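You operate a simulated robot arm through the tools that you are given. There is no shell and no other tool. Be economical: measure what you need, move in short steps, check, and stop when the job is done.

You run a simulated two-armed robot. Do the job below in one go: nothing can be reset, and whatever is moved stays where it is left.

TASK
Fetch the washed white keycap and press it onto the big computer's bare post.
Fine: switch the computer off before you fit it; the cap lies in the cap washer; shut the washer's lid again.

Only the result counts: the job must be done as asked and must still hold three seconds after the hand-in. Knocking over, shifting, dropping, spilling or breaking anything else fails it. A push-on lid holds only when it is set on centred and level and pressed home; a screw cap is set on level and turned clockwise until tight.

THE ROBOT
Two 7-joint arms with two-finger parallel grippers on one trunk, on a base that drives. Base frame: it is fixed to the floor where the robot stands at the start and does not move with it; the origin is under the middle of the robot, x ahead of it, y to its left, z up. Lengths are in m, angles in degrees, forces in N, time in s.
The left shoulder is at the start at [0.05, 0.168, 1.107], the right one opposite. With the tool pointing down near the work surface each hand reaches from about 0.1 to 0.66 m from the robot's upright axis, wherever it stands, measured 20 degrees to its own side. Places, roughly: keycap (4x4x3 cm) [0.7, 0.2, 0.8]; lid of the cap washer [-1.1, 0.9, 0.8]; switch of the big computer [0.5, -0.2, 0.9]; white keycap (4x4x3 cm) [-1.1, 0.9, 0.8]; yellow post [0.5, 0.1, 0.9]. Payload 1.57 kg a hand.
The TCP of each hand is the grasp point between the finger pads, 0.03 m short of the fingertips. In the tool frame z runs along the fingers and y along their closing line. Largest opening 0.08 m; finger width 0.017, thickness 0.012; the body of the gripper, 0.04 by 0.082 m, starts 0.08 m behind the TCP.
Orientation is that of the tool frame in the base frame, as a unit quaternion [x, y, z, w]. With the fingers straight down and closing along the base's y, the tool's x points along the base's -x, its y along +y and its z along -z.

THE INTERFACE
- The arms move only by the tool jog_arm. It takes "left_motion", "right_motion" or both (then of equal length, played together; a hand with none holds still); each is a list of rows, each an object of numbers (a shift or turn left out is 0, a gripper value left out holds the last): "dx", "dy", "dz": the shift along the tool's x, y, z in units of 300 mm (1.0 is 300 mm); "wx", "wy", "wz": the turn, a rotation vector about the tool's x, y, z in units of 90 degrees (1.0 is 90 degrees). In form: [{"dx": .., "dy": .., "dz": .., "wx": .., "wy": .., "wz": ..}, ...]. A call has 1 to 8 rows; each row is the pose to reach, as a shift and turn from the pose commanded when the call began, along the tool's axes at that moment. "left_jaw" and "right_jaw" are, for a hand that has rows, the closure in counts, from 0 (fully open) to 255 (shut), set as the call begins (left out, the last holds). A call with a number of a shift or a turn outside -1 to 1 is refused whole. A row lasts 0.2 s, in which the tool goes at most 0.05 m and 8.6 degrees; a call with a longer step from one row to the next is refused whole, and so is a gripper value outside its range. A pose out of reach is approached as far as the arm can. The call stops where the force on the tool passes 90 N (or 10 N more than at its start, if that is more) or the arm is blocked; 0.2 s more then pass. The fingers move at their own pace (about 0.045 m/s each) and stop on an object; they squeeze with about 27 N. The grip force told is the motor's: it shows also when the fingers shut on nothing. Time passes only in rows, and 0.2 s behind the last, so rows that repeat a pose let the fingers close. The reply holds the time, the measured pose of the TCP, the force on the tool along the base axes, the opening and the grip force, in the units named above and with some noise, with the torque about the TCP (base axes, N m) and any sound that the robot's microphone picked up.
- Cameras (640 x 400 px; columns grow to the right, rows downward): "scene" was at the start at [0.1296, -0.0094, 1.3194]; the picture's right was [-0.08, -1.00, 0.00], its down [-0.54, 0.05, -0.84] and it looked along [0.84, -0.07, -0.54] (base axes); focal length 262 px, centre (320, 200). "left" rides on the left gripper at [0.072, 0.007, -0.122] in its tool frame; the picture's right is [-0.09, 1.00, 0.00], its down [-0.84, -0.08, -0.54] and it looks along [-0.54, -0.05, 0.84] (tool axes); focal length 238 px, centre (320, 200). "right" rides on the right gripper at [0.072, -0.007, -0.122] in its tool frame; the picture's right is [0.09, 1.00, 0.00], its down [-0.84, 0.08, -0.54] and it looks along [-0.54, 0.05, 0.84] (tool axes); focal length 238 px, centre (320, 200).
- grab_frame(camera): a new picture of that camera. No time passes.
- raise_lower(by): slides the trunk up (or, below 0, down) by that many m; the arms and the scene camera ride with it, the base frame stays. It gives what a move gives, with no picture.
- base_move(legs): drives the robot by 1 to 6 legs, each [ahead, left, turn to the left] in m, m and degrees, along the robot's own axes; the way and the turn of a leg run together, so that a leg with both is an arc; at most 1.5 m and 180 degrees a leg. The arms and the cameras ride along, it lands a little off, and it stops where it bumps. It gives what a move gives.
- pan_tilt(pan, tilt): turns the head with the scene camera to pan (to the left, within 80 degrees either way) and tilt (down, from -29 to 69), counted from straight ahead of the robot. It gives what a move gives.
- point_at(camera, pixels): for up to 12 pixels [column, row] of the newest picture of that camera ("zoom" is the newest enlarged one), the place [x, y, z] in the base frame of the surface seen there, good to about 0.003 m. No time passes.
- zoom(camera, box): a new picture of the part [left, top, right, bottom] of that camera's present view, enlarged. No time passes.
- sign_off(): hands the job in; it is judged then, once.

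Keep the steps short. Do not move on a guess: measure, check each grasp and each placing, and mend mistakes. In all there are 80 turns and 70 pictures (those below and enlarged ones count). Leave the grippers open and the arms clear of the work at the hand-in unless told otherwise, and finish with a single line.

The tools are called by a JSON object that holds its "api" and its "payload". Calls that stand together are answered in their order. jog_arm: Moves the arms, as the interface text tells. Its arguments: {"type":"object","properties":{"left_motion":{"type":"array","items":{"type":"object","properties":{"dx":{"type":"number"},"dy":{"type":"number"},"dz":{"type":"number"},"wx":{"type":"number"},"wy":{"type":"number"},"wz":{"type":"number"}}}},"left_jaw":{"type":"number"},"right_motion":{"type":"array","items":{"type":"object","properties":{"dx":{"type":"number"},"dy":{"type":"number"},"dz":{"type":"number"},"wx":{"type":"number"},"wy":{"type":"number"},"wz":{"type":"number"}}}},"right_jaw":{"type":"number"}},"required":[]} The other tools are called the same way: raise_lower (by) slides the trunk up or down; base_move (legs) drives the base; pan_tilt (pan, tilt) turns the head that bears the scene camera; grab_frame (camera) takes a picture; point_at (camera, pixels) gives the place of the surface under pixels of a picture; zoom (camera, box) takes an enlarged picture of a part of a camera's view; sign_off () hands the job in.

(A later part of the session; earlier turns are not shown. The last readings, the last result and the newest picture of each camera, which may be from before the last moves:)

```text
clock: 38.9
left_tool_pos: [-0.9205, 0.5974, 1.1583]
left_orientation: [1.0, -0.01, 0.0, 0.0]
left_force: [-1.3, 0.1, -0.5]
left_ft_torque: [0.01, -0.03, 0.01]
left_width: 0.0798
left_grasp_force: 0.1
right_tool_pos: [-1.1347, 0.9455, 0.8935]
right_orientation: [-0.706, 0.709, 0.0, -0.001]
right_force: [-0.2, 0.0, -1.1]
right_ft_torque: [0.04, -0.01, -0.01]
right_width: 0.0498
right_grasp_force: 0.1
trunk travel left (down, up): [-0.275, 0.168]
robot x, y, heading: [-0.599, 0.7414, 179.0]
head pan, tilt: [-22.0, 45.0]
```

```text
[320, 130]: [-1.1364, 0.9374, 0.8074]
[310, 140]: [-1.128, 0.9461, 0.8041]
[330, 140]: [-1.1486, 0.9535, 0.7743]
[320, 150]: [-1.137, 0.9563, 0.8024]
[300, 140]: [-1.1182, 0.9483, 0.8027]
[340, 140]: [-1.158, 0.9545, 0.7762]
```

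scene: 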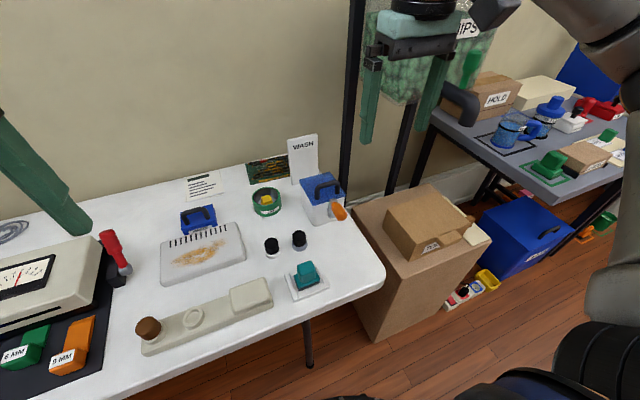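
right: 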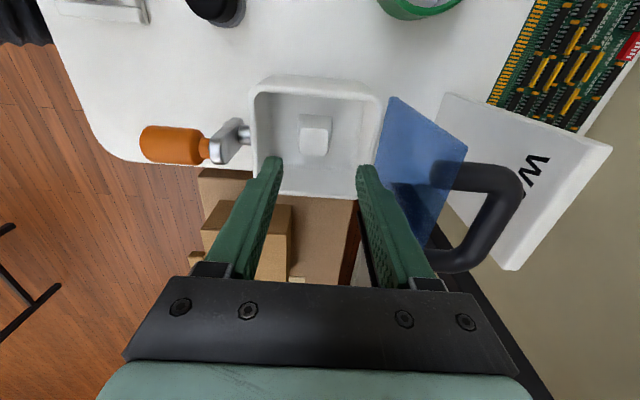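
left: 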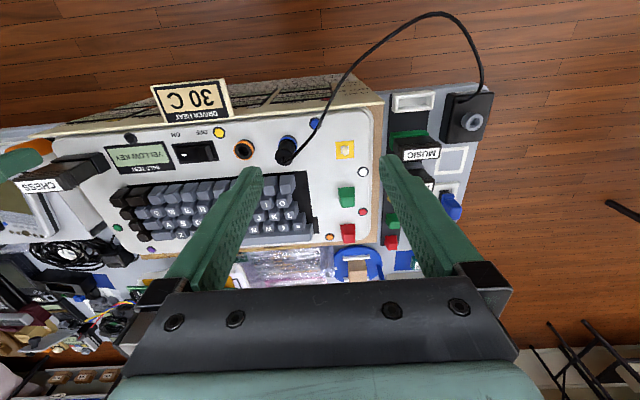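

The cap sits between the fingers; the floor is at z≈0.774. I'll go down to z≈0.807 and close.

{"api": "jog_arm", "payload": {"right_motion": [{"dx": -0.003, "dy": -0.009, "dz": 0.1}, {"dx": -0.003, "dy": -0.009, "dz": 0.2}, {"dx": -0.003, "dy": -0.009, "dz": 0.285}]}}

{"api": "jog_arm", "payload": {"right_jaw": 255, "right_motion": [{"dz": 0}, {"dz": 0}, {"dz": 0}]}}

```text
clock: 39.7
left_tool_pos: [-0.9195, 0.5983, 1.1584]
left_orientation: [1.0, -0.01, 0.0, 0.0]
left_force: [0.2, 0.4, -0.4]
left_ft_torque: [0.0, 0.01, 0.01]
left_width: 0.08
left_grasp_force: 0.2
right_tool_pos: [-1.1312, 0.9461, 0.8063]
right_orientation: [-0.705, 0.709, 0.0, 0.001]
right_force: [0.0, -0.9, -0.3]
right_ft_torque: [-0.04, 0.0, 0.0]
right_width: 0.0499
right_grasp_force: 0.0
trunk travel left (down, up): [-0.275, 0.168]
robot x, y, heading: [-0.5976, 0.7386, 179.1]
head pan, tilt: [-22.0, 45.0]
```

```text
clock: 40.5
left_tool_pos: [-0.9195, 0.5979, 1.1585]
left_orientation: [1.0, -0.009, 0.001, 0.0]
left_force: [-0.7, 0.1, 1.2]
left_ft_torque: [-0.01, 0.0, 0.01]
left_width: 0.08
left_grasp_force: 0.0
right_tool_pos: [-1.1309, 0.9452, 0.8071]
right_orientation: [-0.705, 0.709, -0.001, 0.0]
right_force: [0.2, 0.8, 0.2]
right_ft_torque: [-0.04, 0.02, -0.06]
right_width: 0.0321
right_grasp_force: 27.2
trunk travel left (down, up): [-0.275, 0.168]
robot x, y, heading: [-0.6002, 0.7399, 179.0]
head pan, tilt: [-22.0, 45.0]
```

Gripped at 32 mm width. I'll lift straight up slowly and check the grasp.

{"api": "jog_arm", "payload": {"right_motion": [{"dz": -0.06}, {"dz": -0.18}, {"dz": -0.32}, {"dz": -0.46}, {"dz": -0.6}, {"dz": -0.75}, {"dz": -0.9}]}}

{"api": "grab_frame", "payload": {"camera": "right"}}

{"api": "grab_frame", "payload": {"camera": "scene"}}

```text
clock: 42.1
left_tool_pos: [-0.9193, 0.5982, 1.1589]
left_orientation: [1.0, -0.01, -0.001, 0.0]
left_force: [0.2, 0.0, -0.2]
left_ft_torque: [-0.02, 0.03, 0.0]
left_width: 0.0798
left_grasp_force: 0.0
right_tool_pos: [-1.1288, 0.944, 1.0811]
right_orientation: [-0.706, 0.709, -0.001, -0.001]
right_force: [0.4, 0.2, 1.6]
right_ft_torque: [0.03, -0.02, 0.01]
right_width: 0.0003
right_grasp_force: 20.9
trunk travel left (down, up): [-0.275, 0.168]
robot x, y, heading: [-0.5968, 0.741, 179.0]
head pan, tilt: [-22.0, 45.0]
```

```text
37 pictures are left
```

right: 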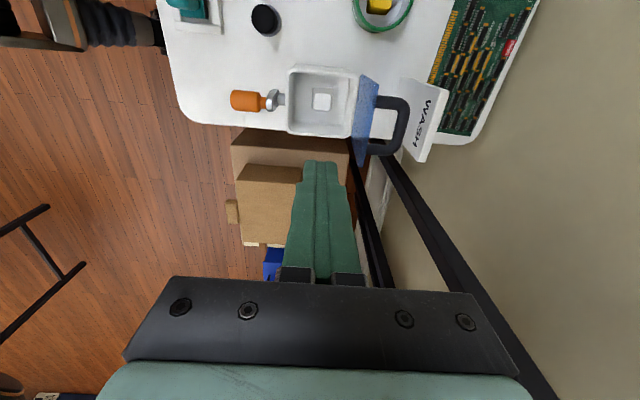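

```text
36 pictures are left
```

scene: 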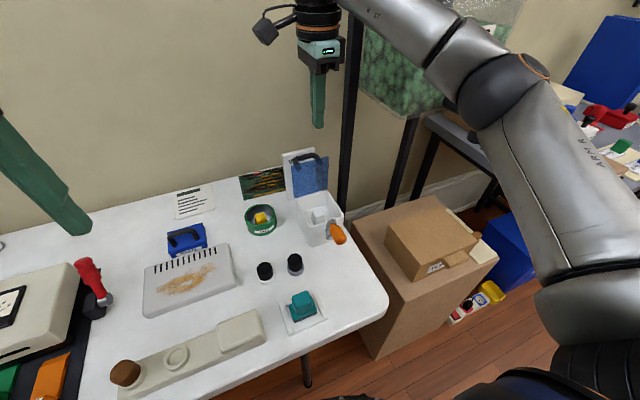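

The cap slipped out (jaws shut at 0). It still lies in the box; I'll look closely at its pose before trying again.

{"api": "zoom", "payload": {"camera": "right", "box": [275, 55, 375, 150]}}

{"api": "point_at", "payload": {"camera": "zoom", "pixels": [[245, 175], [340, 175], [240, 265], [340, 265], [295, 215], [295, 180], [235, 330], [150, 210], [420, 210], [235, 200], [355, 200], [295, 160]]}}

{"api": "zoom", "payload": {"camera": "scene", "box": [290, 190, 350, 250]}}

```text
4.21 times, centred on (325, 102) of right
```

zoom: 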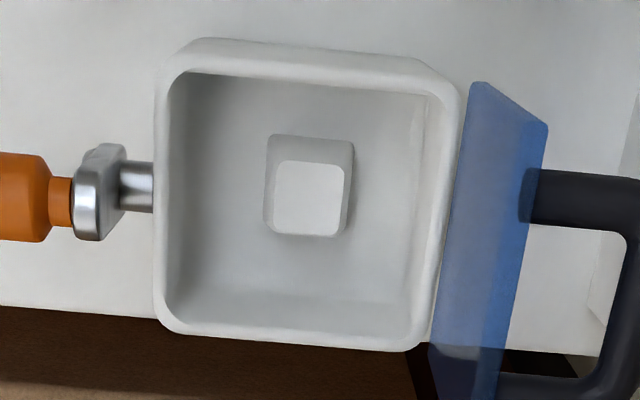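

```text
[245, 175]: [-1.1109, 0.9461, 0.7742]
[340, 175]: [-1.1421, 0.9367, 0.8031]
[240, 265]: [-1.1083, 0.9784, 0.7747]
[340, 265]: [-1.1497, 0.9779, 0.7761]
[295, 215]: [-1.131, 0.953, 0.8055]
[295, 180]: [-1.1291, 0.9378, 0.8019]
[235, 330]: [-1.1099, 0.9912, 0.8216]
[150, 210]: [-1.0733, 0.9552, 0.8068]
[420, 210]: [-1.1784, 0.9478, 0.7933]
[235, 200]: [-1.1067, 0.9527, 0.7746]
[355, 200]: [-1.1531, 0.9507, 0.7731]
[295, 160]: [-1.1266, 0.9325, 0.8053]
```

```text
6.67 times, centred on (320, 220) of scene
```

zoom: 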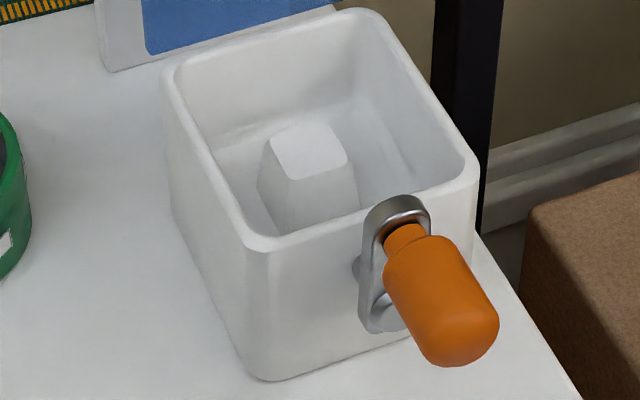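

The cap is unmoved: tapered, base about 34 mm, standing on the floor at z≈0.774; I gripped too high on the taper. I'll reopen and go down again.

{"api": "jog_arm", "payload": {"right_jaw": 96, "right_motion": [{"dy": 0.004, "dz": 0.1}, {"dy": 0.004, "dz": 0.25}, {"dy": 0.004, "dz": 0.4}, {"dy": 0.004, "dz": 0.55}, {"dy": 0.004, "dz": 0.7}, {"dy": 0.004, "dz": 0.8}, {"dy": 0.004, "dz": 0.88}, {"dy": 0.004, "dz": 0.905}]}}

{"api": "jog_arm", "payload": {"right_motion": [{"dz": 0.005}, {"dz": 0.01}]}}

```text
clock: 43.9
left_tool_pos: [-0.9195, 0.5982, 1.1582]
left_orientation: [1.0, -0.01, 0.0, 0.0]
left_force: [-0.2, -0.1, 0.4]
left_ft_torque: [-0.03, -0.01, 0.0]
left_width: 0.0798
left_grasp_force: 0.0
right_tool_pos: [-1.1319, 0.9442, 0.8082]
right_orientation: [-0.705, 0.709, 0.001, -0.001]
right_force: [0.2, 0.2, -0.4]
right_ft_torque: [0.02, 0.01, -0.02]
right_width: 0.0499
right_grasp_force: 0.0
trunk travel left (down, up): [-0.275, 0.168]
robot x, y, heading: [-0.5975, 0.7409, 179.0]
head pan, tilt: [-22.0, 45.0]
```

```text
clock: 44.5
left_tool_pos: [-0.9196, 0.5969, 1.159]
left_orientation: [1.0, -0.009, 0.0, 0.0]
left_force: [0.5, 0.2, 0.2]
left_ft_torque: [0.0, -0.03, -0.01]
left_width: 0.0801
left_grasp_force: 0.1
right_tool_pos: [-1.1324, 0.9441, 0.8046]
right_orientation: [-0.705, 0.709, 0.0, 0.0]
right_force: [-0.3, -0.4, -0.1]
right_ft_torque: [0.0, 0.0, 0.02]
right_width: 0.0498
right_grasp_force: 0.0
trunk travel left (down, up): [-0.275, 0.168]
robot x, y, heading: [-0.5996, 0.7378, 179.2]
head pan, tilt: [-22.0, 45.0]
```

There's no floor contact yet. I'll ease down further in small steps.

{"api": "jog_arm", "payload": {"right_motion": [{"dz": 0.004}, {"dz": 0.008}, {"dz": 0.012}]}}

```text
clock: 45.3
left_tool_pos: [-0.9196, 0.5991, 1.1607]
left_orientation: [1.0, -0.01, -0.001, -0.001]
left_force: [0.7, 0.0, -0.4]
left_ft_torque: [0.0, 0.01, -0.02]
left_width: 0.0799
left_grasp_force: 0.1
right_tool_pos: [-1.133, 0.9453, 0.8058]
right_orientation: [-0.705, 0.709, 0.001, -0.002]
right_force: [2.7, 6.7, 21.4]
right_ft_torque: [0.13, -0.75, 0.31]
right_width: 0.0516
right_grasp_force: 0.5
trunk travel left (down, up): [-0.275, 0.168]
robot x, y, heading: [-0.5998, 0.7409, 179.2]
head pan, tilt: [-22.0, 45.0]
```

Floor contact (21 N). I'll back off 1.5 mm, close, and then lift very slowly.

{"api": "jog_arm", "payload": {"right_jaw": 255, "right_motion": [{"dz": -0.01}, {"dz": -0.01}, {"dz": -0.01}, {"dz": -0.01}]}}

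{"api": "jog_arm", "payload": {"right_motion": [{"dz": -0.01}, {"dz": -0.025}, {"dz": -0.05}, {"dz": -0.08}, {"dz": -0.11}, {"dz": -0.14}]}}

{"api": "zoom", "payload": {"camera": "scene", "box": [280, 140, 380, 250]}}

```text
clock: 46.3
left_tool_pos: [-0.9201, 0.5972, 1.1593]
left_orientation: [1.0, -0.01, -0.001, 0.0]
left_force: [-1.4, 0.6, -0.2]
left_ft_torque: [-0.01, 0.01, 0.01]
left_width: 0.0801
left_grasp_force: 0.0
right_tool_pos: [-1.1319, 0.942, 0.8064]
right_orientation: [-0.706, 0.708, 0.001, -0.001]
right_force: [6.2, -2.5, 12.2]
right_ft_torque: [0.04, -0.44, -0.1]
right_width: 0.0325
right_grasp_force: 27.4
trunk travel left (down, up): [-0.275, 0.168]
robot x, y, heading: [-0.6011, 0.7386, 179.1]
head pan, tilt: [-22.0, 45.0]
```

```text
clock: 47.7
left_tool_pos: [-0.9209, 0.5983, 1.1588]
left_orientation: [1.0, -0.01, 0.0, 0.0]
left_force: [-0.3, 0.0, 1.3]
left_ft_torque: [0.0, 0.03, -0.01]
left_width: 0.0799
left_grasp_force: 0.2
right_tool_pos: [-1.132, 0.9425, 0.8444]
right_orientation: [-0.705, 0.709, 0.0, -0.001]
right_force: [0.3, 0.8, -0.4]
right_ft_torque: [-0.01, -0.01, -0.02]
right_width: 0.0322
right_grasp_force: 27.5
trunk travel left (down, up): [-0.275, 0.168]
robot x, y, heading: [-0.5997, 0.7382, 178.8]
head pan, tilt: [-22.0, 45.0]
```

```text
3.64 times, centred on (330, 195) of scene
```

zoom: 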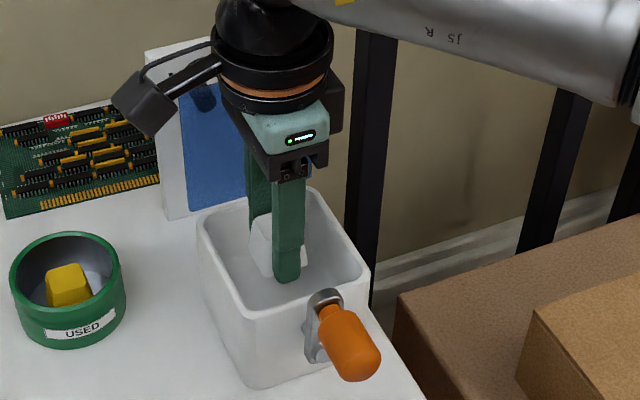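

It's held now (32 mm) and rising with the hand. I'll continue gently upward.

{"api": "jog_arm", "payload": {"right_motion": [{"dz": -0.04}, {"dz": -0.1}, {"dz": -0.17}, {"dz": -0.25}, {"dz": -0.33}, {"dz": -0.41}, {"dz": -0.48}, {"dz": -0.53}]}}

{"api": "jog_arm", "payload": {"right_motion": [{"dz": -0.03}, {"dz": -0.08}, {"dz": -0.14}, {"dz": -0.2}, {"dz": -0.25}, {"dz": -0.28}]}}

{"api": "grab_frame", "payload": {"camera": "right"}}

```text
clock: 49.5
left_tool_pos: [-0.9194, 0.5985, 1.1577]
left_orientation: [1.0, -0.01, 0.0, 0.0]
left_force: [-0.2, 0.2, -0.4]
left_ft_torque: [0.02, 0.01, 0.03]
left_width: 0.08
left_grasp_force: 0.0
right_tool_pos: [-1.1337, 0.9445, 1.0046]
right_orientation: [-0.705, 0.709, 0.0, 0.0]
right_force: [0.3, 0.2, -0.2]
right_ft_torque: [0.0, 0.01, 0.01]
right_width: 0.0322
right_grasp_force: 26.9
trunk travel left (down, up): [-0.275, 0.168]
robot x, y, heading: [-0.5988, 0.7386, 179.0]
head pan, tilt: [-22.0, 45.0]
```

```text
clock: 50.9
left_tool_pos: [-0.92, 0.6002, 1.1587]
left_orientation: [1.0, -0.01, 0.001, 0.0]
left_force: [0.1, -0.4, -0.1]
left_ft_torque: [0.02, 0.02, 0.0]
left_width: 0.0799
left_grasp_force: 0.0
right_tool_pos: [-1.1314, 0.9446, 1.0878]
right_orientation: [-0.705, 0.709, 0.0, 0.001]
right_force: [1.4, -0.1, -1.0]
right_ft_torque: [-0.04, -0.01, 0.01]
right_width: 0.0326
right_grasp_force: 27.4
trunk travel left (down, up): [-0.275, 0.168]
robot x, y, heading: [-0.5976, 0.7372, 178.8]
head pan, tilt: [-22.0, 45.0]
```

```text
32 pictures are left
```

right: 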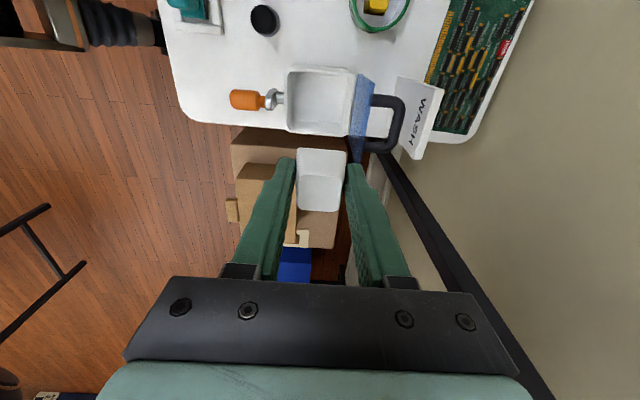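

The cap is held securely. I'll draw the right hand back towards the robot and turn the base about 38° to the right, so the left hand can shut the lid.

{"api": "jog_arm", "payload": {"right_motion": [{"dx": -0.02, "dy": -0.05}, {"dx": -0.06, "dy": -0.15}, {"dx": -0.1, "dy": -0.26}, {"dx": -0.14, "dy": -0.37}, {"dx": -0.18, "dy": -0.48}, {"dx": -0.22, "dy": -0.59}, {"dx": -0.26, "dy": -0.68}, {"dx": -0.28, "dy": -0.73}]}}

{"api": "base_move", "payload": {"legs": [[0, 0, -38]]}}

{"api": "jog_arm", "payload": {"left_motion": [{"wz": 0.09}, {"wz": 0.18}, {"wz": 0.27}, {"wz": 0.36}, {"wz": 0.45}, {"wz": 0.53}, {"wz": 0.58}]}}

{"api": "pan_tilt", "payload": {"pan": 15, "tilt": 45}}

{"api": "grab_frame", "payload": {"camera": "scene"}}

```text
clock: 52.7
left_tool_pos: [-0.9195, 0.5984, 1.1597]
left_orientation: [1.0, -0.01, 0.0, 0.0]
left_force: [0.4, 0.2, 0.0]
left_ft_torque: [-0.01, -0.01, 0.0]
left_width: 0.0801
left_grasp_force: 0.1
right_tool_pos: [-0.9143, 1.026, 1.087]
right_orientation: [-0.706, 0.709, -0.001, 0.0]
right_force: [0.2, -0.9, -0.5]
right_ft_torque: [-0.02, 0.01, -0.01]
right_width: 0.0325
right_grasp_force: 27.4
trunk travel left (down, up): [-0.275, 0.168]
robot x, y, heading: [-0.6009, 0.7398, 178.9]
head pan, tilt: [-22.0, 45.0]
```

```text
clock: 54.9
left_tool_pos: [-0.9391, 0.8268, 1.1597]
left_orientation: [0.942, -0.337, 0.0, 0.0]
left_force: [-0.5, 0.0, -0.8]
left_ft_torque: [-0.02, -0.01, 0.01]
left_width: 0.0798
left_grasp_force: 0.2
right_tool_pos: [-0.6696, 1.1585, 1.0857]
right_orientation: [-0.434, 0.901, 0.0, 0.0]
right_force: [0.2, 0.3, -0.8]
right_ft_torque: [0.05, -0.01, -0.01]
right_width: 0.0321
right_grasp_force: 27.1
trunk travel left (down, up): [-0.275, 0.168]
robot x, y, heading: [-0.6016, 0.7368, 140.3]
head pan, tilt: [-22.0, 45.0]
```

```text
clock: 56.5
left_tool_pos: [-0.938, 0.826, 1.1592]
left_orientation: [-0.695, 0.719, -0.001, 0.0]
left_force: [-0.2, 0.6, 0.2]
left_ft_torque: [0.0, 0.01, 0.0]
left_width: 0.0798
left_grasp_force: 0.0
right_tool_pos: [-0.6696, 1.1601, 1.0863]
right_orientation: [-0.433, 0.901, 0.0, 0.0]
right_force: [-0.1, 0.4, -0.9]
right_ft_torque: [0.0, 0.0, 0.0]
right_width: 0.0323
right_grasp_force: 26.3
trunk travel left (down, up): [-0.275, 0.168]
robot x, y, heading: [-0.5987, 0.7392, 140.6]
head pan, tilt: [-22.0, 45.0]
```

```text
clock: 57.5
left_tool_pos: [-0.9383, 0.8268, 1.1582]
left_orientation: [-0.697, 0.717, 0.0, 0.0]
left_force: [-0.6, -0.1, 0.0]
left_ft_torque: [0.0, 0.0, 0.0]
left_width: 0.0802
left_grasp_force: 0.1
right_tool_pos: [-0.6693, 1.16, 1.0861]
right_orientation: [-0.434, 0.901, 0.0, 0.0]
right_force: [0.7, -0.4, -0.4]
right_ft_torque: [0.02, -0.01, -0.03]
right_width: 0.0322
right_grasp_force: 27.0
trunk travel left (down, up): [-0.275, 0.168]
robot x, y, heading: [-0.5984, 0.7405, 140.5]
head pan, tilt: [15.0, 45.0]
```

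```text
31 pictures are left
```

scene: 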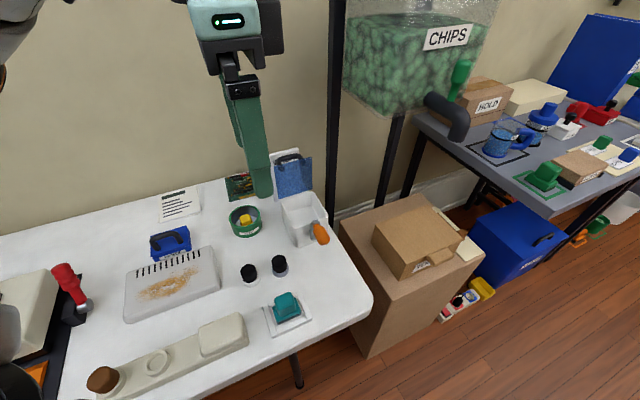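

The lid is at (290,175). The bar is at about (-1.228, 0.948, 0.916), near the reach limit, so I'll move the base a few centimetres nearer, then carry the left hand above the washer.

{"api": "base_move", "payload": {"legs": [[0.061, -0.027, 0]]}}

{"api": "jog_arm", "payload": {"left_jaw": 140, "left_motion": [{"dx": -0.04, "dy": 0.14}, {"dx": -0.08, "dy": 0.28}, {"dx": -0.12, "dy": 0.42}, {"dx": -0.16, "dy": 0.56, "dz": 0.03}, {"dx": -0.19, "dy": 0.66, "dz": 0.15}, {"dx": -0.19, "dy": 0.66, "dz": 0.28}, {"dx": -0.19, "dy": 0.66, "dz": 0.41}, {"dx": -0.19, "dy": 0.66, "dz": 0.41}]}}

{"api": "grab_frame", "payload": {"camera": "left"}}

```text
clock: 58.5
left_tool_pos: [-0.9699, 0.8864, 1.1576]
left_orientation: [-0.696, 0.718, 0.0, 0.0]
left_force: [-0.1, 0.6, 0.3]
left_ft_torque: [-0.05, -0.01, 0.02]
left_width: 0.08
left_grasp_force: 0.2
right_tool_pos: [-0.7023, 1.2194, 1.0863]
right_orientation: [-0.433, 0.901, -0.001, -0.001]
right_force: [0.1, -0.5, -0.2]
right_ft_torque: [-0.01, -0.03, -0.02]
right_width: 0.0324
right_grasp_force: 27.2
trunk travel left (down, up): [-0.275, 0.168]
robot x, y, heading: [-0.6332, 0.7999, 140.5]
head pan, tilt: [15.0, 45.0]
```

```text
clock: 60.3
left_tool_pos: [-1.1654, 0.9495, 1.0342]
left_orientation: [-0.697, 0.717, 0.002, 0.0]
left_force: [0.3, -0.5, -0.5]
left_ft_torque: [-0.06, -0.01, -0.02]
left_width: 0.0359
left_grasp_force: 0.0
right_tool_pos: [-0.6992, 1.2195, 1.0863]
right_orientation: [-0.434, 0.901, 0.0, 0.0]
right_force: [-0.2, -0.5, 0.2]
right_ft_torque: [-0.03, 0.0, 0.0]
right_width: 0.0321
right_grasp_force: 27.3
trunk travel left (down, up): [-0.275, 0.168]
robot x, y, heading: [-0.634, 0.7968, 140.2]
head pan, tilt: [15.0, 45.0]
```

```text
30 pictures are left
```

left: 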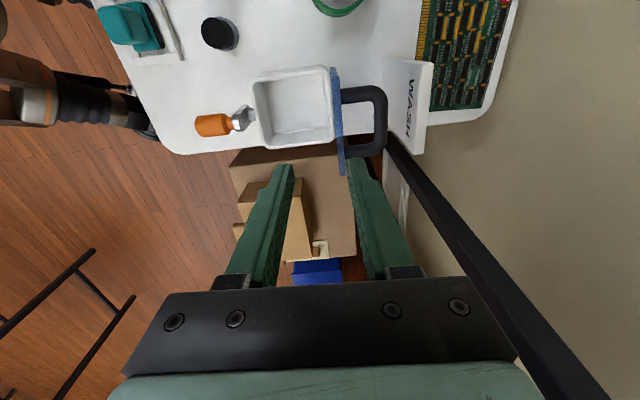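

{"api": "point_at", "payload": {"camera": "left", "pixels": [[383, 105], [380, 120], [378, 135], [360, 93], [345, 93], [336, 80], [342, 150], [425, 90]]}}

{"api": "jog_arm", "payload": {"left_motion": [{"dy": 0.07}, {"dy": 0.14}, {"dy": 0.21}, {"dy": 0.21}]}}

```text
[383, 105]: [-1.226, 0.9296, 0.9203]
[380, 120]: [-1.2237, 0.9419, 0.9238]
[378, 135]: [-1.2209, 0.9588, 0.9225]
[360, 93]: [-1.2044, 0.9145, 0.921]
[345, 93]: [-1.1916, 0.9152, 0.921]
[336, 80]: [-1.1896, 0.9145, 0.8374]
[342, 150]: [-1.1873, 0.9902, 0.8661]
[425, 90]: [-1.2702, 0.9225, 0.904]
```

```text
clock: 61.3
left_tool_pos: [-1.2295, 0.9517, 1.0334]
left_orientation: [-0.696, 0.718, 0.0, 0.0]
left_force: [0.0, 0.6, 0.4]
left_ft_torque: [-0.03, 0.01, -0.03]
left_width: 0.0361
left_grasp_force: 0.2
right_tool_pos: [-0.6998, 1.2184, 1.0866]
right_orientation: [-0.434, 0.901, 0.0, 0.0]
right_force: [-0.1, 0.6, 0.1]
right_ft_torque: [-0.02, 0.0, -0.01]
right_width: 0.0322
right_grasp_force: 26.4
trunk travel left (down, up): [-0.275, 0.168]
robot x, y, heading: [-0.632, 0.7973, 140.6]
head pan, tilt: [15.0, 45.0]
```

The hand is above the bar (x≈-1.224). I'll shift 5 mm back, go down to z≈0.934 and grip.

{"api": "jog_arm", "payload": {"left_motion": [{"dx": 0.015, "dy": -0.017, "dz": 0.1}, {"dx": 0.015, "dy": -0.017, "dz": 0.2}, {"dx": 0.015, "dy": -0.017, "dz": 0.27}, {"dx": 0.015, "dy": -0.017, "dz": 0.33}]}}

{"api": "jog_arm", "payload": {"left_jaw": 255, "left_motion": [{"dz": 0}, {"dz": 0}, {"dz": 0}]}}

```text
clock: 62.3
left_tool_pos: [-1.2244, 0.9455, 0.9325]
left_orientation: [-0.696, 0.718, 0.0, 0.0]
left_force: [0.2, 0.1, -0.5]
left_ft_torque: [-0.02, -0.01, -0.02]
left_width: 0.036
left_grasp_force: 0.0
right_tool_pos: [-0.7012, 1.2183, 1.0861]
right_orientation: [-0.434, 0.901, 0.0, -0.001]
right_force: [-0.5, 0.2, 0.2]
right_ft_torque: [-0.01, 0.02, 0.01]
right_width: 0.0325
right_grasp_force: 27.0
trunk travel left (down, up): [-0.275, 0.168]
robot x, y, heading: [-0.6326, 0.8012, 140.7]
head pan, tilt: [15.0, 45.0]
```

```text
clock: 63.1
left_tool_pos: [-1.2236, 0.9468, 0.9323]
left_orientation: [-0.697, 0.717, 0.001, 0.0]
left_force: [-1.1, 0.7, 0.2]
left_ft_torque: [0.18, 0.01, 0.4]
left_width: 0.0141
left_grasp_force: 28.2
right_tool_pos: [-0.7014, 1.2185, 1.0861]
right_orientation: [-0.434, 0.901, -0.001, 0.0]
right_force: [0.2, 0.0, 0.0]
right_ft_torque: [0.02, 0.04, 0.01]
right_width: 0.0322
right_grasp_force: 27.2
trunk travel left (down, up): [-0.275, 0.168]
robot x, y, heading: [-0.6298, 0.7995, 140.7]
head pan, tilt: [15.0, 45.0]
```

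Gripped the bar (14 mm). I'll swing the lid back down along the arc, first part.

{"api": "jog_arm", "payload": {"left_motion": [{"dx": -0.002, "dy": -0.068, "dz": -0.025}, {"dx": -0.004, "dy": -0.142, "dz": -0.032}, {"dx": -0.006, "dy": -0.216, "dz": -0.022}, {"dx": -0.008, "dy": -0.286, "dz": 0.003}, {"dx": -0.01, "dy": -0.348, "dz": 0.044}]}}

{"api": "jog_arm", "payload": {"left_motion": [{"dy": -0.04, "dz": 0.041}, {"dx": -0.001, "dy": -0.067, "dz": 0.078}, {"dx": -0.002, "dy": -0.08, "dz": 0.1}]}}

{"api": "zoom", "payload": {"camera": "scene", "box": [240, 130, 370, 270]}}

```text
clock: 64.3
left_tool_pos: [-1.1185, 0.9466, 0.9219]
left_orientation: [-0.696, 0.718, 0.001, 0.001]
left_force: [-2.9, 9.0, -2.6]
left_ft_torque: [0.38, 0.15, 0.47]
left_width: 0.0139
left_grasp_force: 30.3
right_tool_pos: [-0.7006, 1.2193, 1.0858]
right_orientation: [-0.433, 0.901, 0.0, -0.001]
right_force: [0.0, -0.1, 0.7]
right_ft_torque: [-0.02, 0.01, -0.02]
right_width: 0.0322
right_grasp_force: 27.2
trunk travel left (down, up): [-0.275, 0.168]
robot x, y, heading: [-0.6308, 0.7962, 140.5]
head pan, tilt: [15.0, 45.0]
```

```text
clock: 65.1
left_tool_pos: [-1.0952, 0.9453, 0.8924]
left_orientation: [-0.697, 0.717, 0.0, -0.001]
left_force: [-2.4, 7.2, 0.7]
left_ft_torque: [0.52, 0.13, 0.48]
left_width: 0.014
left_grasp_force: 30.5
right_tool_pos: [-0.7021, 1.219, 1.0861]
right_orientation: [-0.434, 0.901, -0.001, -0.001]
right_force: [0.1, -0.1, -0.6]
right_ft_torque: [0.01, -0.02, -0.01]
right_width: 0.0324
right_grasp_force: 27.4
trunk travel left (down, up): [-0.275, 0.168]
robot x, y, heading: [-0.6311, 0.7975, 140.7]
head pan, tilt: [15.0, 45.0]
```

```text
2.86 times, centred on (305, 200) of scene
```

zoom: 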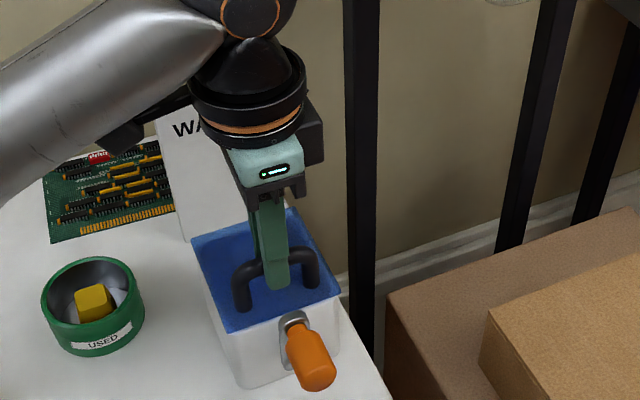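

The lid is almost shut. I'll press the last few millimetres, until resistance.

{"api": "jog_arm", "payload": {"left_motion": [{"dz": 0.01}, {"dz": 0.018}, {"dz": 0.025}]}}

{"api": "jog_arm", "payload": {"left_jaw": 159, "left_motion": [{"dz": 0.01}, {"dz": 0}, {"dz": 0}]}}

{"api": "jog_arm", "payload": {"left_motion": [{"dz": -0.05}, {"dz": -0.15}, {"dz": -0.3}, {"dz": -0.45}, {"dz": -0.6}, {"dz": -0.75}, {"dy": -0.1, "dz": -0.85}, {"dy": -0.2, "dz": -0.85}]}}

{"api": "zoom", "payload": {"camera": "scene", "box": [240, 130, 370, 270]}}

```text
clock: 65.9
left_tool_pos: [-1.0949, 0.9447, 0.8876]
left_orientation: [-0.696, 0.718, 0.002, 0.0]
left_force: [5.3, 0.5, 23.6]
left_ft_torque: [0.02, -0.08, 0.52]
left_width: 0.0144
left_grasp_force: 30.5
right_tool_pos: [-0.6989, 1.2182, 1.0868]
right_orientation: [-0.434, 0.901, 0.001, -0.002]
right_force: [0.2, -0.5, 0.4]
right_ft_torque: [-0.01, 0.0, 0.01]
right_width: 0.0323
right_grasp_force: 27.6
trunk travel left (down, up): [-0.275, 0.168]
robot x, y, heading: [-0.6317, 0.7944, 140.2]
head pan, tilt: [15.0, 45.0]
```

```text
clock: 66.7
left_tool_pos: [-1.0975, 0.9455, 0.8856]
left_orientation: [-0.696, 0.718, 0.0, -0.001]
left_force: [0.2, 0.8, -0.6]
left_ft_torque: [0.02, 0.03, -0.02]
left_width: 0.0299
left_grasp_force: 0.0
right_tool_pos: [-0.7018, 1.2189, 1.0866]
right_orientation: [-0.433, 0.902, 0.0, 0.001]
right_force: [-0.4, 0.4, -0.7]
right_ft_torque: [0.03, 0.0, -0.02]
right_width: 0.0325
right_grasp_force: 27.2
trunk travel left (down, up): [-0.275, 0.168]
robot x, y, heading: [-0.631, 0.7998, 140.4]
head pan, tilt: [15.0, 45.0]
```

```text
clock: 68.5
left_tool_pos: [-1.0359, 0.9463, 1.1421]
left_orientation: [-0.697, 0.717, -0.001, 0.001]
left_force: [0.2, -0.2, -0.2]
left_ft_torque: [0.0, -0.02, 0.01]
left_width: 0.0301
left_grasp_force: 0.0
right_tool_pos: [-0.6997, 1.2182, 1.0869]
right_orientation: [-0.434, 0.901, 0.001, -0.001]
right_force: [0.2, -0.1, 0.3]
right_ft_torque: [0.0, -0.01, -0.03]
right_width: 0.0319
right_grasp_force: 27.0
trunk travel left (down, up): [-0.275, 0.168]
robot x, y, heading: [-0.6305, 0.8009, 140.5]
head pan, tilt: [15.0, 45.0]
```

```text
2.86 times, centred on (305, 200) of scene
```

zoom: 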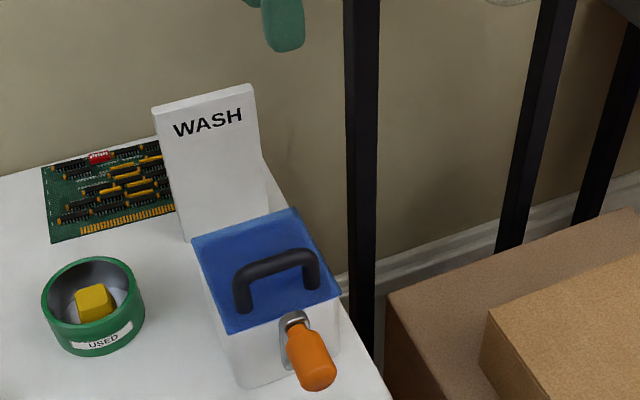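

The lid is shut flat again, with nothing else disturbed. I'll tuck the left hand, back away from the bench, turn to face the computer and drive towards it, stopping short.

{"api": "jog_arm", "payload": {"left_jaw": 0, "left_motion": [{"dx": 0.08, "dy": -0.12}, {"dx": 0.167, "dy": -0.233}]}}

{"api": "base_move", "payload": {"legs": [[-0.2, 0, 0], [0, 0, -70], [0, 0, -70]]}}

{"api": "base_move", "payload": {"legs": [[0.28, -0.4, 0]]}}

{"api": "pan_tilt", "payload": {"pan": 0, "tilt": 35}}

{"api": "grab_frame", "payload": {"camera": "scene"}}

```text
clock: 69.1
left_tool_pos: [-0.9658, 0.8914, 1.1397]
left_orientation: [-0.696, 0.718, 0.0, 0.001]
left_force: [-0.3, 0.0, 0.3]
left_ft_torque: [0.03, -0.01, 0.03]
left_width: 0.08
left_grasp_force: 0.1
right_tool_pos: [-0.7005, 1.219, 1.0867]
right_orientation: [-0.434, 0.901, 0.001, 0.0]
right_force: [-0.2, -0.3, -1.1]
right_ft_torque: [0.0, 0.01, 0.02]
right_width: 0.0325
right_grasp_force: 27.3
trunk travel left (down, up): [-0.275, 0.168]
robot x, y, heading: [-0.6334, 0.7939, 140.4]
head pan, tilt: [15.0, 45.0]
```

```text
clock: 76.8
left_tool_pos: [-0.1557, 0.8091, 1.1389]
left_orientation: [0.441, 0.898, 0.0, 0.0]
left_force: [-0.5, 0.0, -0.3]
left_ft_torque: [0.0, -0.02, 0.01]
left_width: 0.08
left_grasp_force: 0.0
right_tool_pos: [-0.1538, 0.3892, 1.0858]
right_orientation: [0.702, 0.712, 0.001, 0.0]
right_force: [-0.2, -0.7, -0.1]
right_ft_torque: [-0.01, 0.01, 0.01]
right_width: 0.0322
right_grasp_force: 27.1
trunk travel left (down, up): [-0.275, 0.168]
robot x, y, heading: [-0.475, 0.6723, -0.2]
head pan, tilt: [15.0, 45.0]
```

```text
clock: 79.8
left_tool_pos: [0.1286, 0.4114, 1.1385]
left_orientation: [0.432, 0.902, 0.0, 0.001]
left_force: [-0.7, -0.4, 0.0]
left_ft_torque: [0.01, -0.02, 0.0]
left_width: 0.0799
left_grasp_force: 0.1
right_tool_pos: [0.1366, -0.0109, 1.0859]
right_orientation: [0.697, 0.717, 0.001, 0.0]
right_force: [1.0, 0.3, 0.7]
right_ft_torque: [-0.01, 0.0, 0.01]
right_width: 0.032
right_grasp_force: 26.5
trunk travel left (down, up): [-0.275, 0.168]
robot x, y, heading: [-0.1857, 0.2676, 0.5]
head pan, tilt: [15.0, 45.0]
```

```text
clock: 80.5
left_tool_pos: [0.1281, 0.4112, 1.1383]
left_orientation: [0.433, 0.902, 0.0, 0.0]
left_force: [-0.3, -0.2, -0.9]
left_ft_torque: [-0.03, -0.01, 0.02]
left_width: 0.08
left_grasp_force: 0.1
right_tool_pos: [0.1368, -0.0099, 1.0869]
right_orientation: [0.697, 0.717, 0.001, 0.0]
right_force: [0.0, 0.4, 0.4]
right_ft_torque: [-0.01, -0.02, 0.01]
right_width: 0.0319
right_grasp_force: 27.8
trunk travel left (down, up): [-0.275, 0.168]
robot x, y, heading: [-0.1889, 0.2656, 0.9]
head pan, tilt: [0.0, 35.0]
```

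```text
27 pictures are left
```

scene: 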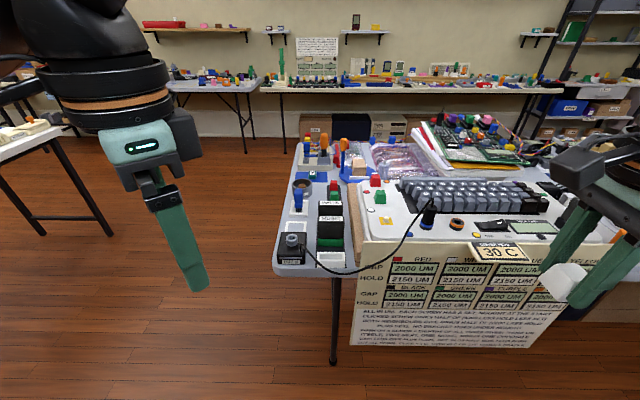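

Still holding the cap. I'll drive the last 0.18 m and look down from the right camera.

{"api": "base_move", "payload": {"legs": [[0.18, 0, 0]]}}

{"api": "jog_arm", "payload": {"right_motion": [{"dx": 0.03, "dy": 0.1, "wz": 0.01}, {"dx": 0.08, "dy": 0.23, "wz": 0.02}, {"dx": 0.14, "dy": 0.37, "wz": 0.03}, {"dx": 0.2, "dy": 0.48, "wz": 0.03}, {"dx": 0.26, "dy": 0.58, "wz": 0.03}, {"dx": 0.3, "dy": 0.61, "wz": 0.03}, {"dx": 0.3, "dy": 0.61, "wz": 0.03}]}}

{"api": "grab_frame", "payload": {"camera": "right"}}

```text
clock: 82.1
left_tool_pos: [0.3118, 0.4122, 1.1391]
left_orientation: [0.434, 0.901, 0.0, 0.0]
left_force: [1.2, 0.2, -0.5]
left_ft_torque: [-0.01, 0.05, -0.02]
left_width: 0.0799
left_grasp_force: 0.1
right_tool_pos: [0.3197, -0.0088, 1.0853]
right_orientation: [0.698, 0.716, 0.0, 0.0]
right_force: [-0.1, -0.8, -0.3]
right_ft_torque: [-0.02, 0.02, -0.03]
right_width: 0.032
right_grasp_force: 27.0
trunk travel left (down, up): [-0.275, 0.168]
robot x, y, heading: [-0.0079, 0.2698, 0.8]
head pan, tilt: [0.0, 35.0]
```

```text
clock: 83.7
left_tool_pos: [0.3104, 0.4121, 1.1386]
left_orientation: [0.434, 0.901, 0.001, 0.0]
left_force: [0.4, -0.4, -0.1]
left_ft_torque: [-0.02, 0.01, 0.02]
left_width: 0.0798
left_grasp_force: 0.0
right_tool_pos: [0.4994, 0.0858, 1.0835]
right_orientation: [0.714, 0.7, 0.0, 0.0]
right_force: [0.2, 0.4, 0.1]
right_ft_torque: [-0.02, -0.04, -0.01]
right_width: 0.032
right_grasp_force: 26.7
trunk travel left (down, up): [-0.275, 0.168]
robot x, y, heading: [-0.0072, 0.2685, 0.8]
head pan, tilt: [0.0, 35.0]
```

```text
26 pictures are left
```

right: 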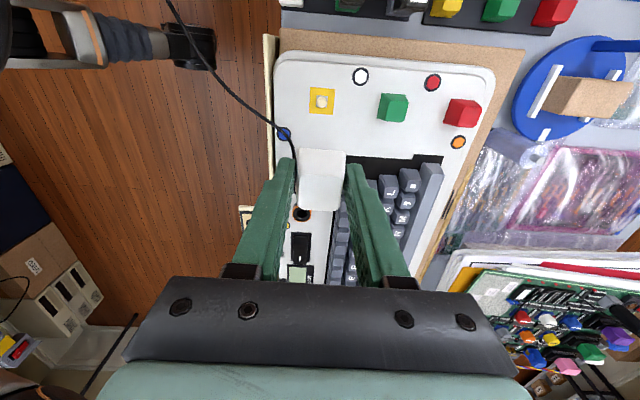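

The post at (321,101) is in view. I'll enlarge it and measure the post and the held cap.

{"api": "zoom", "payload": {"camera": "right", "box": [270, 60, 420, 150]}}

{"api": "point_at", "payload": {"camera": "zoom", "pixels": [[220, 165], [220, 178], [208, 175], [232, 175], [168, 125], [272, 125], [268, 230], [165, 225], [515, 180], [490, 160], [540, 165], [220, 190]]}}

{"api": "point_at", "payload": {"camera": "right", "pixels": [[305, 155], [340, 155], [322, 152], [322, 180], [305, 180], [340, 180], [322, 200], [195, 45], [240, 100], [270, 122]]}}

{"api": "zoom", "payload": {"camera": "right", "box": [270, 130, 380, 230]}}

```text
4.27 times, centred on (345, 105) of right
```

zoom: 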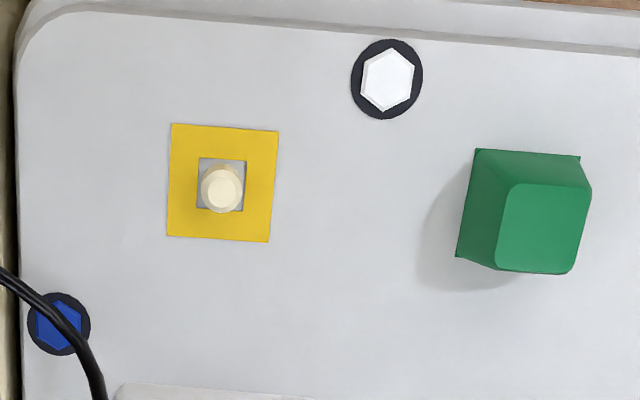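

```text
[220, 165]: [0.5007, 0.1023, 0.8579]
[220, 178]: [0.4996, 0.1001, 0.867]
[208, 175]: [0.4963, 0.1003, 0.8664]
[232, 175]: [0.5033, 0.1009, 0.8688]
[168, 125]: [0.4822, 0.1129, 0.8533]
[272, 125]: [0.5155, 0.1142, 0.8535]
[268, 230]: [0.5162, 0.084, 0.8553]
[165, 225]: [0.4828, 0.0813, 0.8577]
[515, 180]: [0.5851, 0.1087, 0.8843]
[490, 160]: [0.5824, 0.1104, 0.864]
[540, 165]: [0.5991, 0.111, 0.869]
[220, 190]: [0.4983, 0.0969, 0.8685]
```

```text
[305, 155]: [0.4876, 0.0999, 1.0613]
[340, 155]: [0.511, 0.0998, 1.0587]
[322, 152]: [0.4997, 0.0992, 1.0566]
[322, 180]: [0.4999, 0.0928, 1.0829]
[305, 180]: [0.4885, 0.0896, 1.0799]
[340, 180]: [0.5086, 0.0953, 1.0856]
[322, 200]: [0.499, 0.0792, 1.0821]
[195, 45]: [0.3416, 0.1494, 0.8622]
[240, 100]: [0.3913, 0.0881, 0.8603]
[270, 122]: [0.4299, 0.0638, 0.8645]
```

```text
4.00 times, centred on (325, 180) of right
```

zoom: 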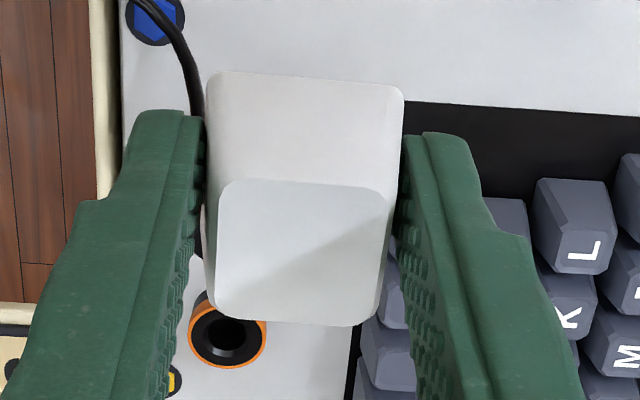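

The pad's centre, and so the post, is at (0.499, 0.098), with the post top at z≈0.8685 and the panel at 0.854. The held cap's centre is about 2 mm to -y of the TCP and aligned with the fingers. I'll correct the yaw by 1.1° and go down to z≈0.93.

{"api": "jog_arm", "payload": {"right_motion": [{"dx": 0.02, "wz": -0.006}, {"dx": 0.047, "dz": 0.06, "wz": -0.0128}, {"dx": 0.047, "dz": 0.16, "wz": -0.0128}, {"dx": 0.047, "dz": 0.27, "wz": -0.0128}, {"dx": 0.047, "dz": 0.37, "wz": -0.0128}, {"dx": 0.047, "dz": 0.46, "wz": -0.0128}, {"dx": 0.047, "dz": 0.51, "wz": -0.0128}, {"dx": 0.047, "dz": 0.51, "wz": -0.0128}]}}

{"api": "grab_frame", "payload": {"camera": "right"}}

{"api": "zoom", "payload": {"camera": "right", "box": [240, 80, 400, 215]}}

```text
clock: 85.5
left_tool_pos: [0.3114, 0.4131, 1.1392]
left_orientation: [0.434, 0.901, 0.001, 0.0]
left_force: [0.6, 0.1, 1.2]
left_ft_torque: [-0.02, -0.01, 0.04]
left_width: 0.0799
left_grasp_force: 0.0
right_tool_pos: [0.4976, 0.101, 0.9319]
right_orientation: [0.707, 0.707, 0.001, 0.001]
right_force: [0.7, 0.8, -0.3]
right_ft_torque: [-0.01, -0.02, 0.04]
right_width: 0.032
right_grasp_force: 27.0
trunk travel left (down, up): [-0.275, 0.168]
robot x, y, heading: [-0.0087, 0.2671, 1.0]
head pan, tilt: [0.0, 35.0]
```

```text
23 pictures are left
```

right: 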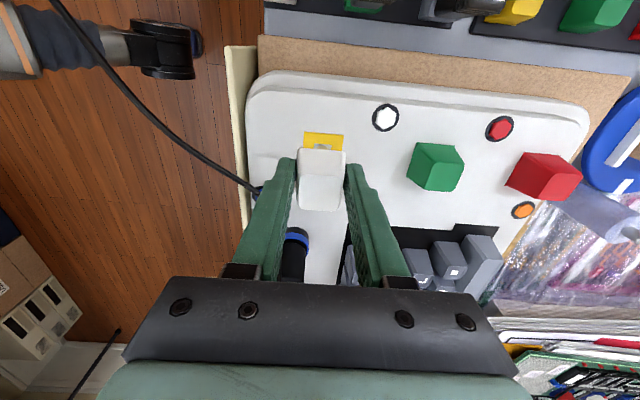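

```text
2.96 times, centred on (320, 148) of right
```

zoom: 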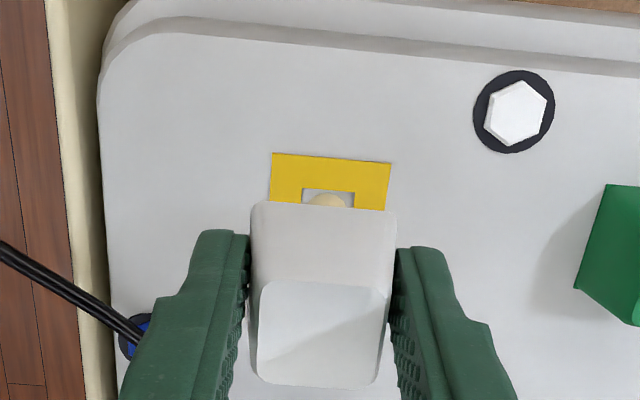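

I'll measure the pad and the held cap together from this nearer view.

{"api": "point_at", "payload": {"camera": "zoom", "pixels": [[275, 157], [388, 166], [273, 195], [385, 203], [325, 198], [318, 205], [258, 208], [392, 216], [325, 210], [325, 290], [325, 380], [325, 330]]}}

```text
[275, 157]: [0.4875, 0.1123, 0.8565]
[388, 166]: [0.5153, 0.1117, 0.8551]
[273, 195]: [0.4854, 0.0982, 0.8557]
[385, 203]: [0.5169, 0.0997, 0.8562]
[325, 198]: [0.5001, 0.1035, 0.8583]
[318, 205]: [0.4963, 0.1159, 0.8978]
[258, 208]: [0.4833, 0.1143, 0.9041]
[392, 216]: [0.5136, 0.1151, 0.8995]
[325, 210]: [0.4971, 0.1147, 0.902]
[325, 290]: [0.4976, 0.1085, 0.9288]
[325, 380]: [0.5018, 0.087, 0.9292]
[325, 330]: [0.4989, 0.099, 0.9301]
```

The cap is at x≈0.498 and y≈0.098, the post at x≈0.500, so I'll shift +2 mm in x and lower until the post is felt.

{"api": "jog_arm", "payload": {"right_motion": [{"dy": 0.007, "dz": 0.02}, {"dy": 0.007, "dz": 0.06}, {"dy": 0.007, "dz": 0.09}, {"dy": 0.007, "dz": 0.105}, {"dy": 0.007, "dz": 0.115}, {"dy": 0.007, "dz": 0.12}]}}

```text
clock: 86.9
left_tool_pos: [0.3102, 0.4137, 1.1397]
left_orientation: [0.434, 0.901, 0.001, 0.001]
left_force: [-0.8, 0.1, 0.2]
left_ft_torque: [0.02, -0.02, -0.03]
left_width: 0.0799
left_grasp_force: 0.0
right_tool_pos: [0.5003, 0.1006, 0.8978]
right_orientation: [0.706, 0.708, 0.002, 0.0]
right_force: [-1.8, 0.4, 4.3]
right_ft_torque: [-0.05, 0.1, 0.04]
right_width: 0.0319
right_grasp_force: 26.6
trunk travel left (down, up): [-0.275, 0.168]
robot x, y, heading: [-0.01, 0.2682, 0.7]
head pan, tilt: [0.0, 35.0]
```

The first touch is 4 N with the cap bottom near the post's top. I'll press a little further in small steps.

{"api": "jog_arm", "payload": {"right_motion": [{"dz": 0.004}, {"dz": 0.008}, {"dz": 0.012}, {"dz": 0.016}]}}

{"api": "zoom", "payload": {"camera": "right", "box": [240, 80, 400, 215]}}

```text
clock: 87.9
left_tool_pos: [0.3109, 0.4104, 1.1382]
left_orientation: [0.433, 0.901, 0.0, 0.0]
left_force: [0.4, 0.1, 0.4]
left_ft_torque: [0.02, -0.01, 0.02]
left_width: 0.0799
left_grasp_force: 0.1
right_tool_pos: [0.5, 0.099, 0.8909]
right_orientation: [0.708, 0.706, 0.0, 0.001]
right_force: [3.3, -9.0, 0.8]
right_ft_torque: [0.07, -0.12, 0.03]
right_width: 0.032
right_grasp_force: 26.5
trunk travel left (down, up): [-0.275, 0.168]
robot x, y, heading: [-0.0054, 0.2697, 1.2]
head pan, tilt: [0.0, 35.0]
```

```text
2.96 times, centred on (320, 148) of right
```

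zoom: 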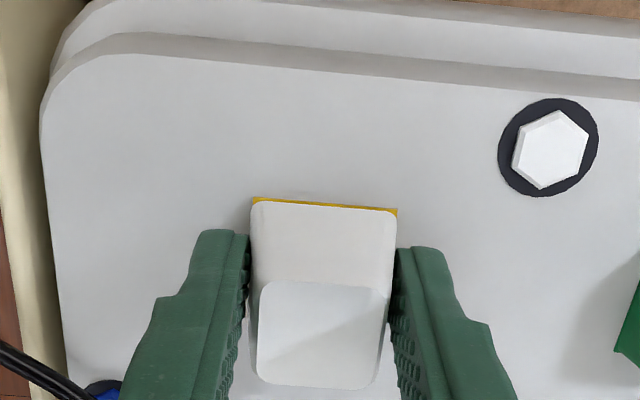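

The post has entered the cap (9 N sideways means the hand is about 1.5 mm too far +y). I'll ease that and press further.

{"api": "jog_arm", "payload": {"right_motion": [{"dx": -0.005}, {"dx": -0.005, "dz": 0.005}, {"dx": -0.005, "dz": 0.01}, {"dx": -0.005, "dz": 0.015}]}}

```text
clock: 88.9
left_tool_pos: [0.3095, 0.4128, 1.14]
left_orientation: [0.434, 0.901, 0.001, 0.0]
left_force: [-0.2, 1.2, 0.0]
left_ft_torque: [-0.02, 0.0, -0.01]
left_width: 0.0799
left_grasp_force: 0.1
right_tool_pos: [0.5012, 0.0978, 0.8881]
right_orientation: [0.707, 0.707, 0.001, 0.001]
right_force: [0.7, -11.1, 5.9]
right_ft_torque: [-0.26, 0.05, 0.02]
right_width: 0.032
right_grasp_force: 27.8
trunk travel left (down, up): [-0.275, 0.168]
robot x, y, heading: [-0.0089, 0.2702, 0.9]
head pan, tilt: [0.0, 35.0]
```

Still 11 N towards -y; I'll shift 2 mm more that way, then check.

{"api": "jog_arm", "payload": {"right_motion": [{"dx": -0.004}, {"dx": -0.008}, {"dx": -0.008}]}}

{"api": "zoom", "payload": {"camera": "right", "box": [240, 80, 400, 215]}}

{"api": "point_at", "payload": {"camera": "zoom", "pixels": [[325, 290], [325, 375], [325, 330], [270, 330], [375, 330], [325, 210], [325, 150]]}}

```text
clock: 89.7
left_tool_pos: [0.3101, 0.4134, 1.1392]
left_orientation: [0.434, 0.901, 0.001, 0.002]
left_force: [-1.1, -0.4, -0.8]
left_ft_torque: [0.02, 0.05, -0.01]
left_width: 0.0798
left_grasp_force: 0.2
right_tool_pos: [0.5006, 0.0982, 0.8888]
right_orientation: [0.705, 0.709, 0.002, 0.0]
right_force: [-0.9, -4.6, 10.0]
right_ft_torque: [-0.47, 0.06, -0.04]
right_width: 0.0319
right_grasp_force: 27.0
trunk travel left (down, up): [-0.275, 0.168]
robot x, y, heading: [-0.008, 0.2672, 0.8]
head pan, tilt: [0.0, 35.0]
```

```text
2.96 times, centred on (320, 148) of right
```

zoom: 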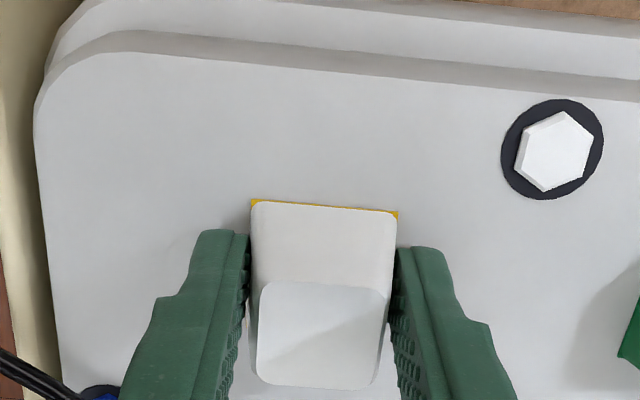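

```text
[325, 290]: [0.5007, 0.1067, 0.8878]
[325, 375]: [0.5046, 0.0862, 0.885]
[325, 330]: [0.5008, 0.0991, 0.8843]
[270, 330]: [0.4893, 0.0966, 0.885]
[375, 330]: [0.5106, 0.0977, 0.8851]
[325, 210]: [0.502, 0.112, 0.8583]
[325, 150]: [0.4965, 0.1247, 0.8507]
```

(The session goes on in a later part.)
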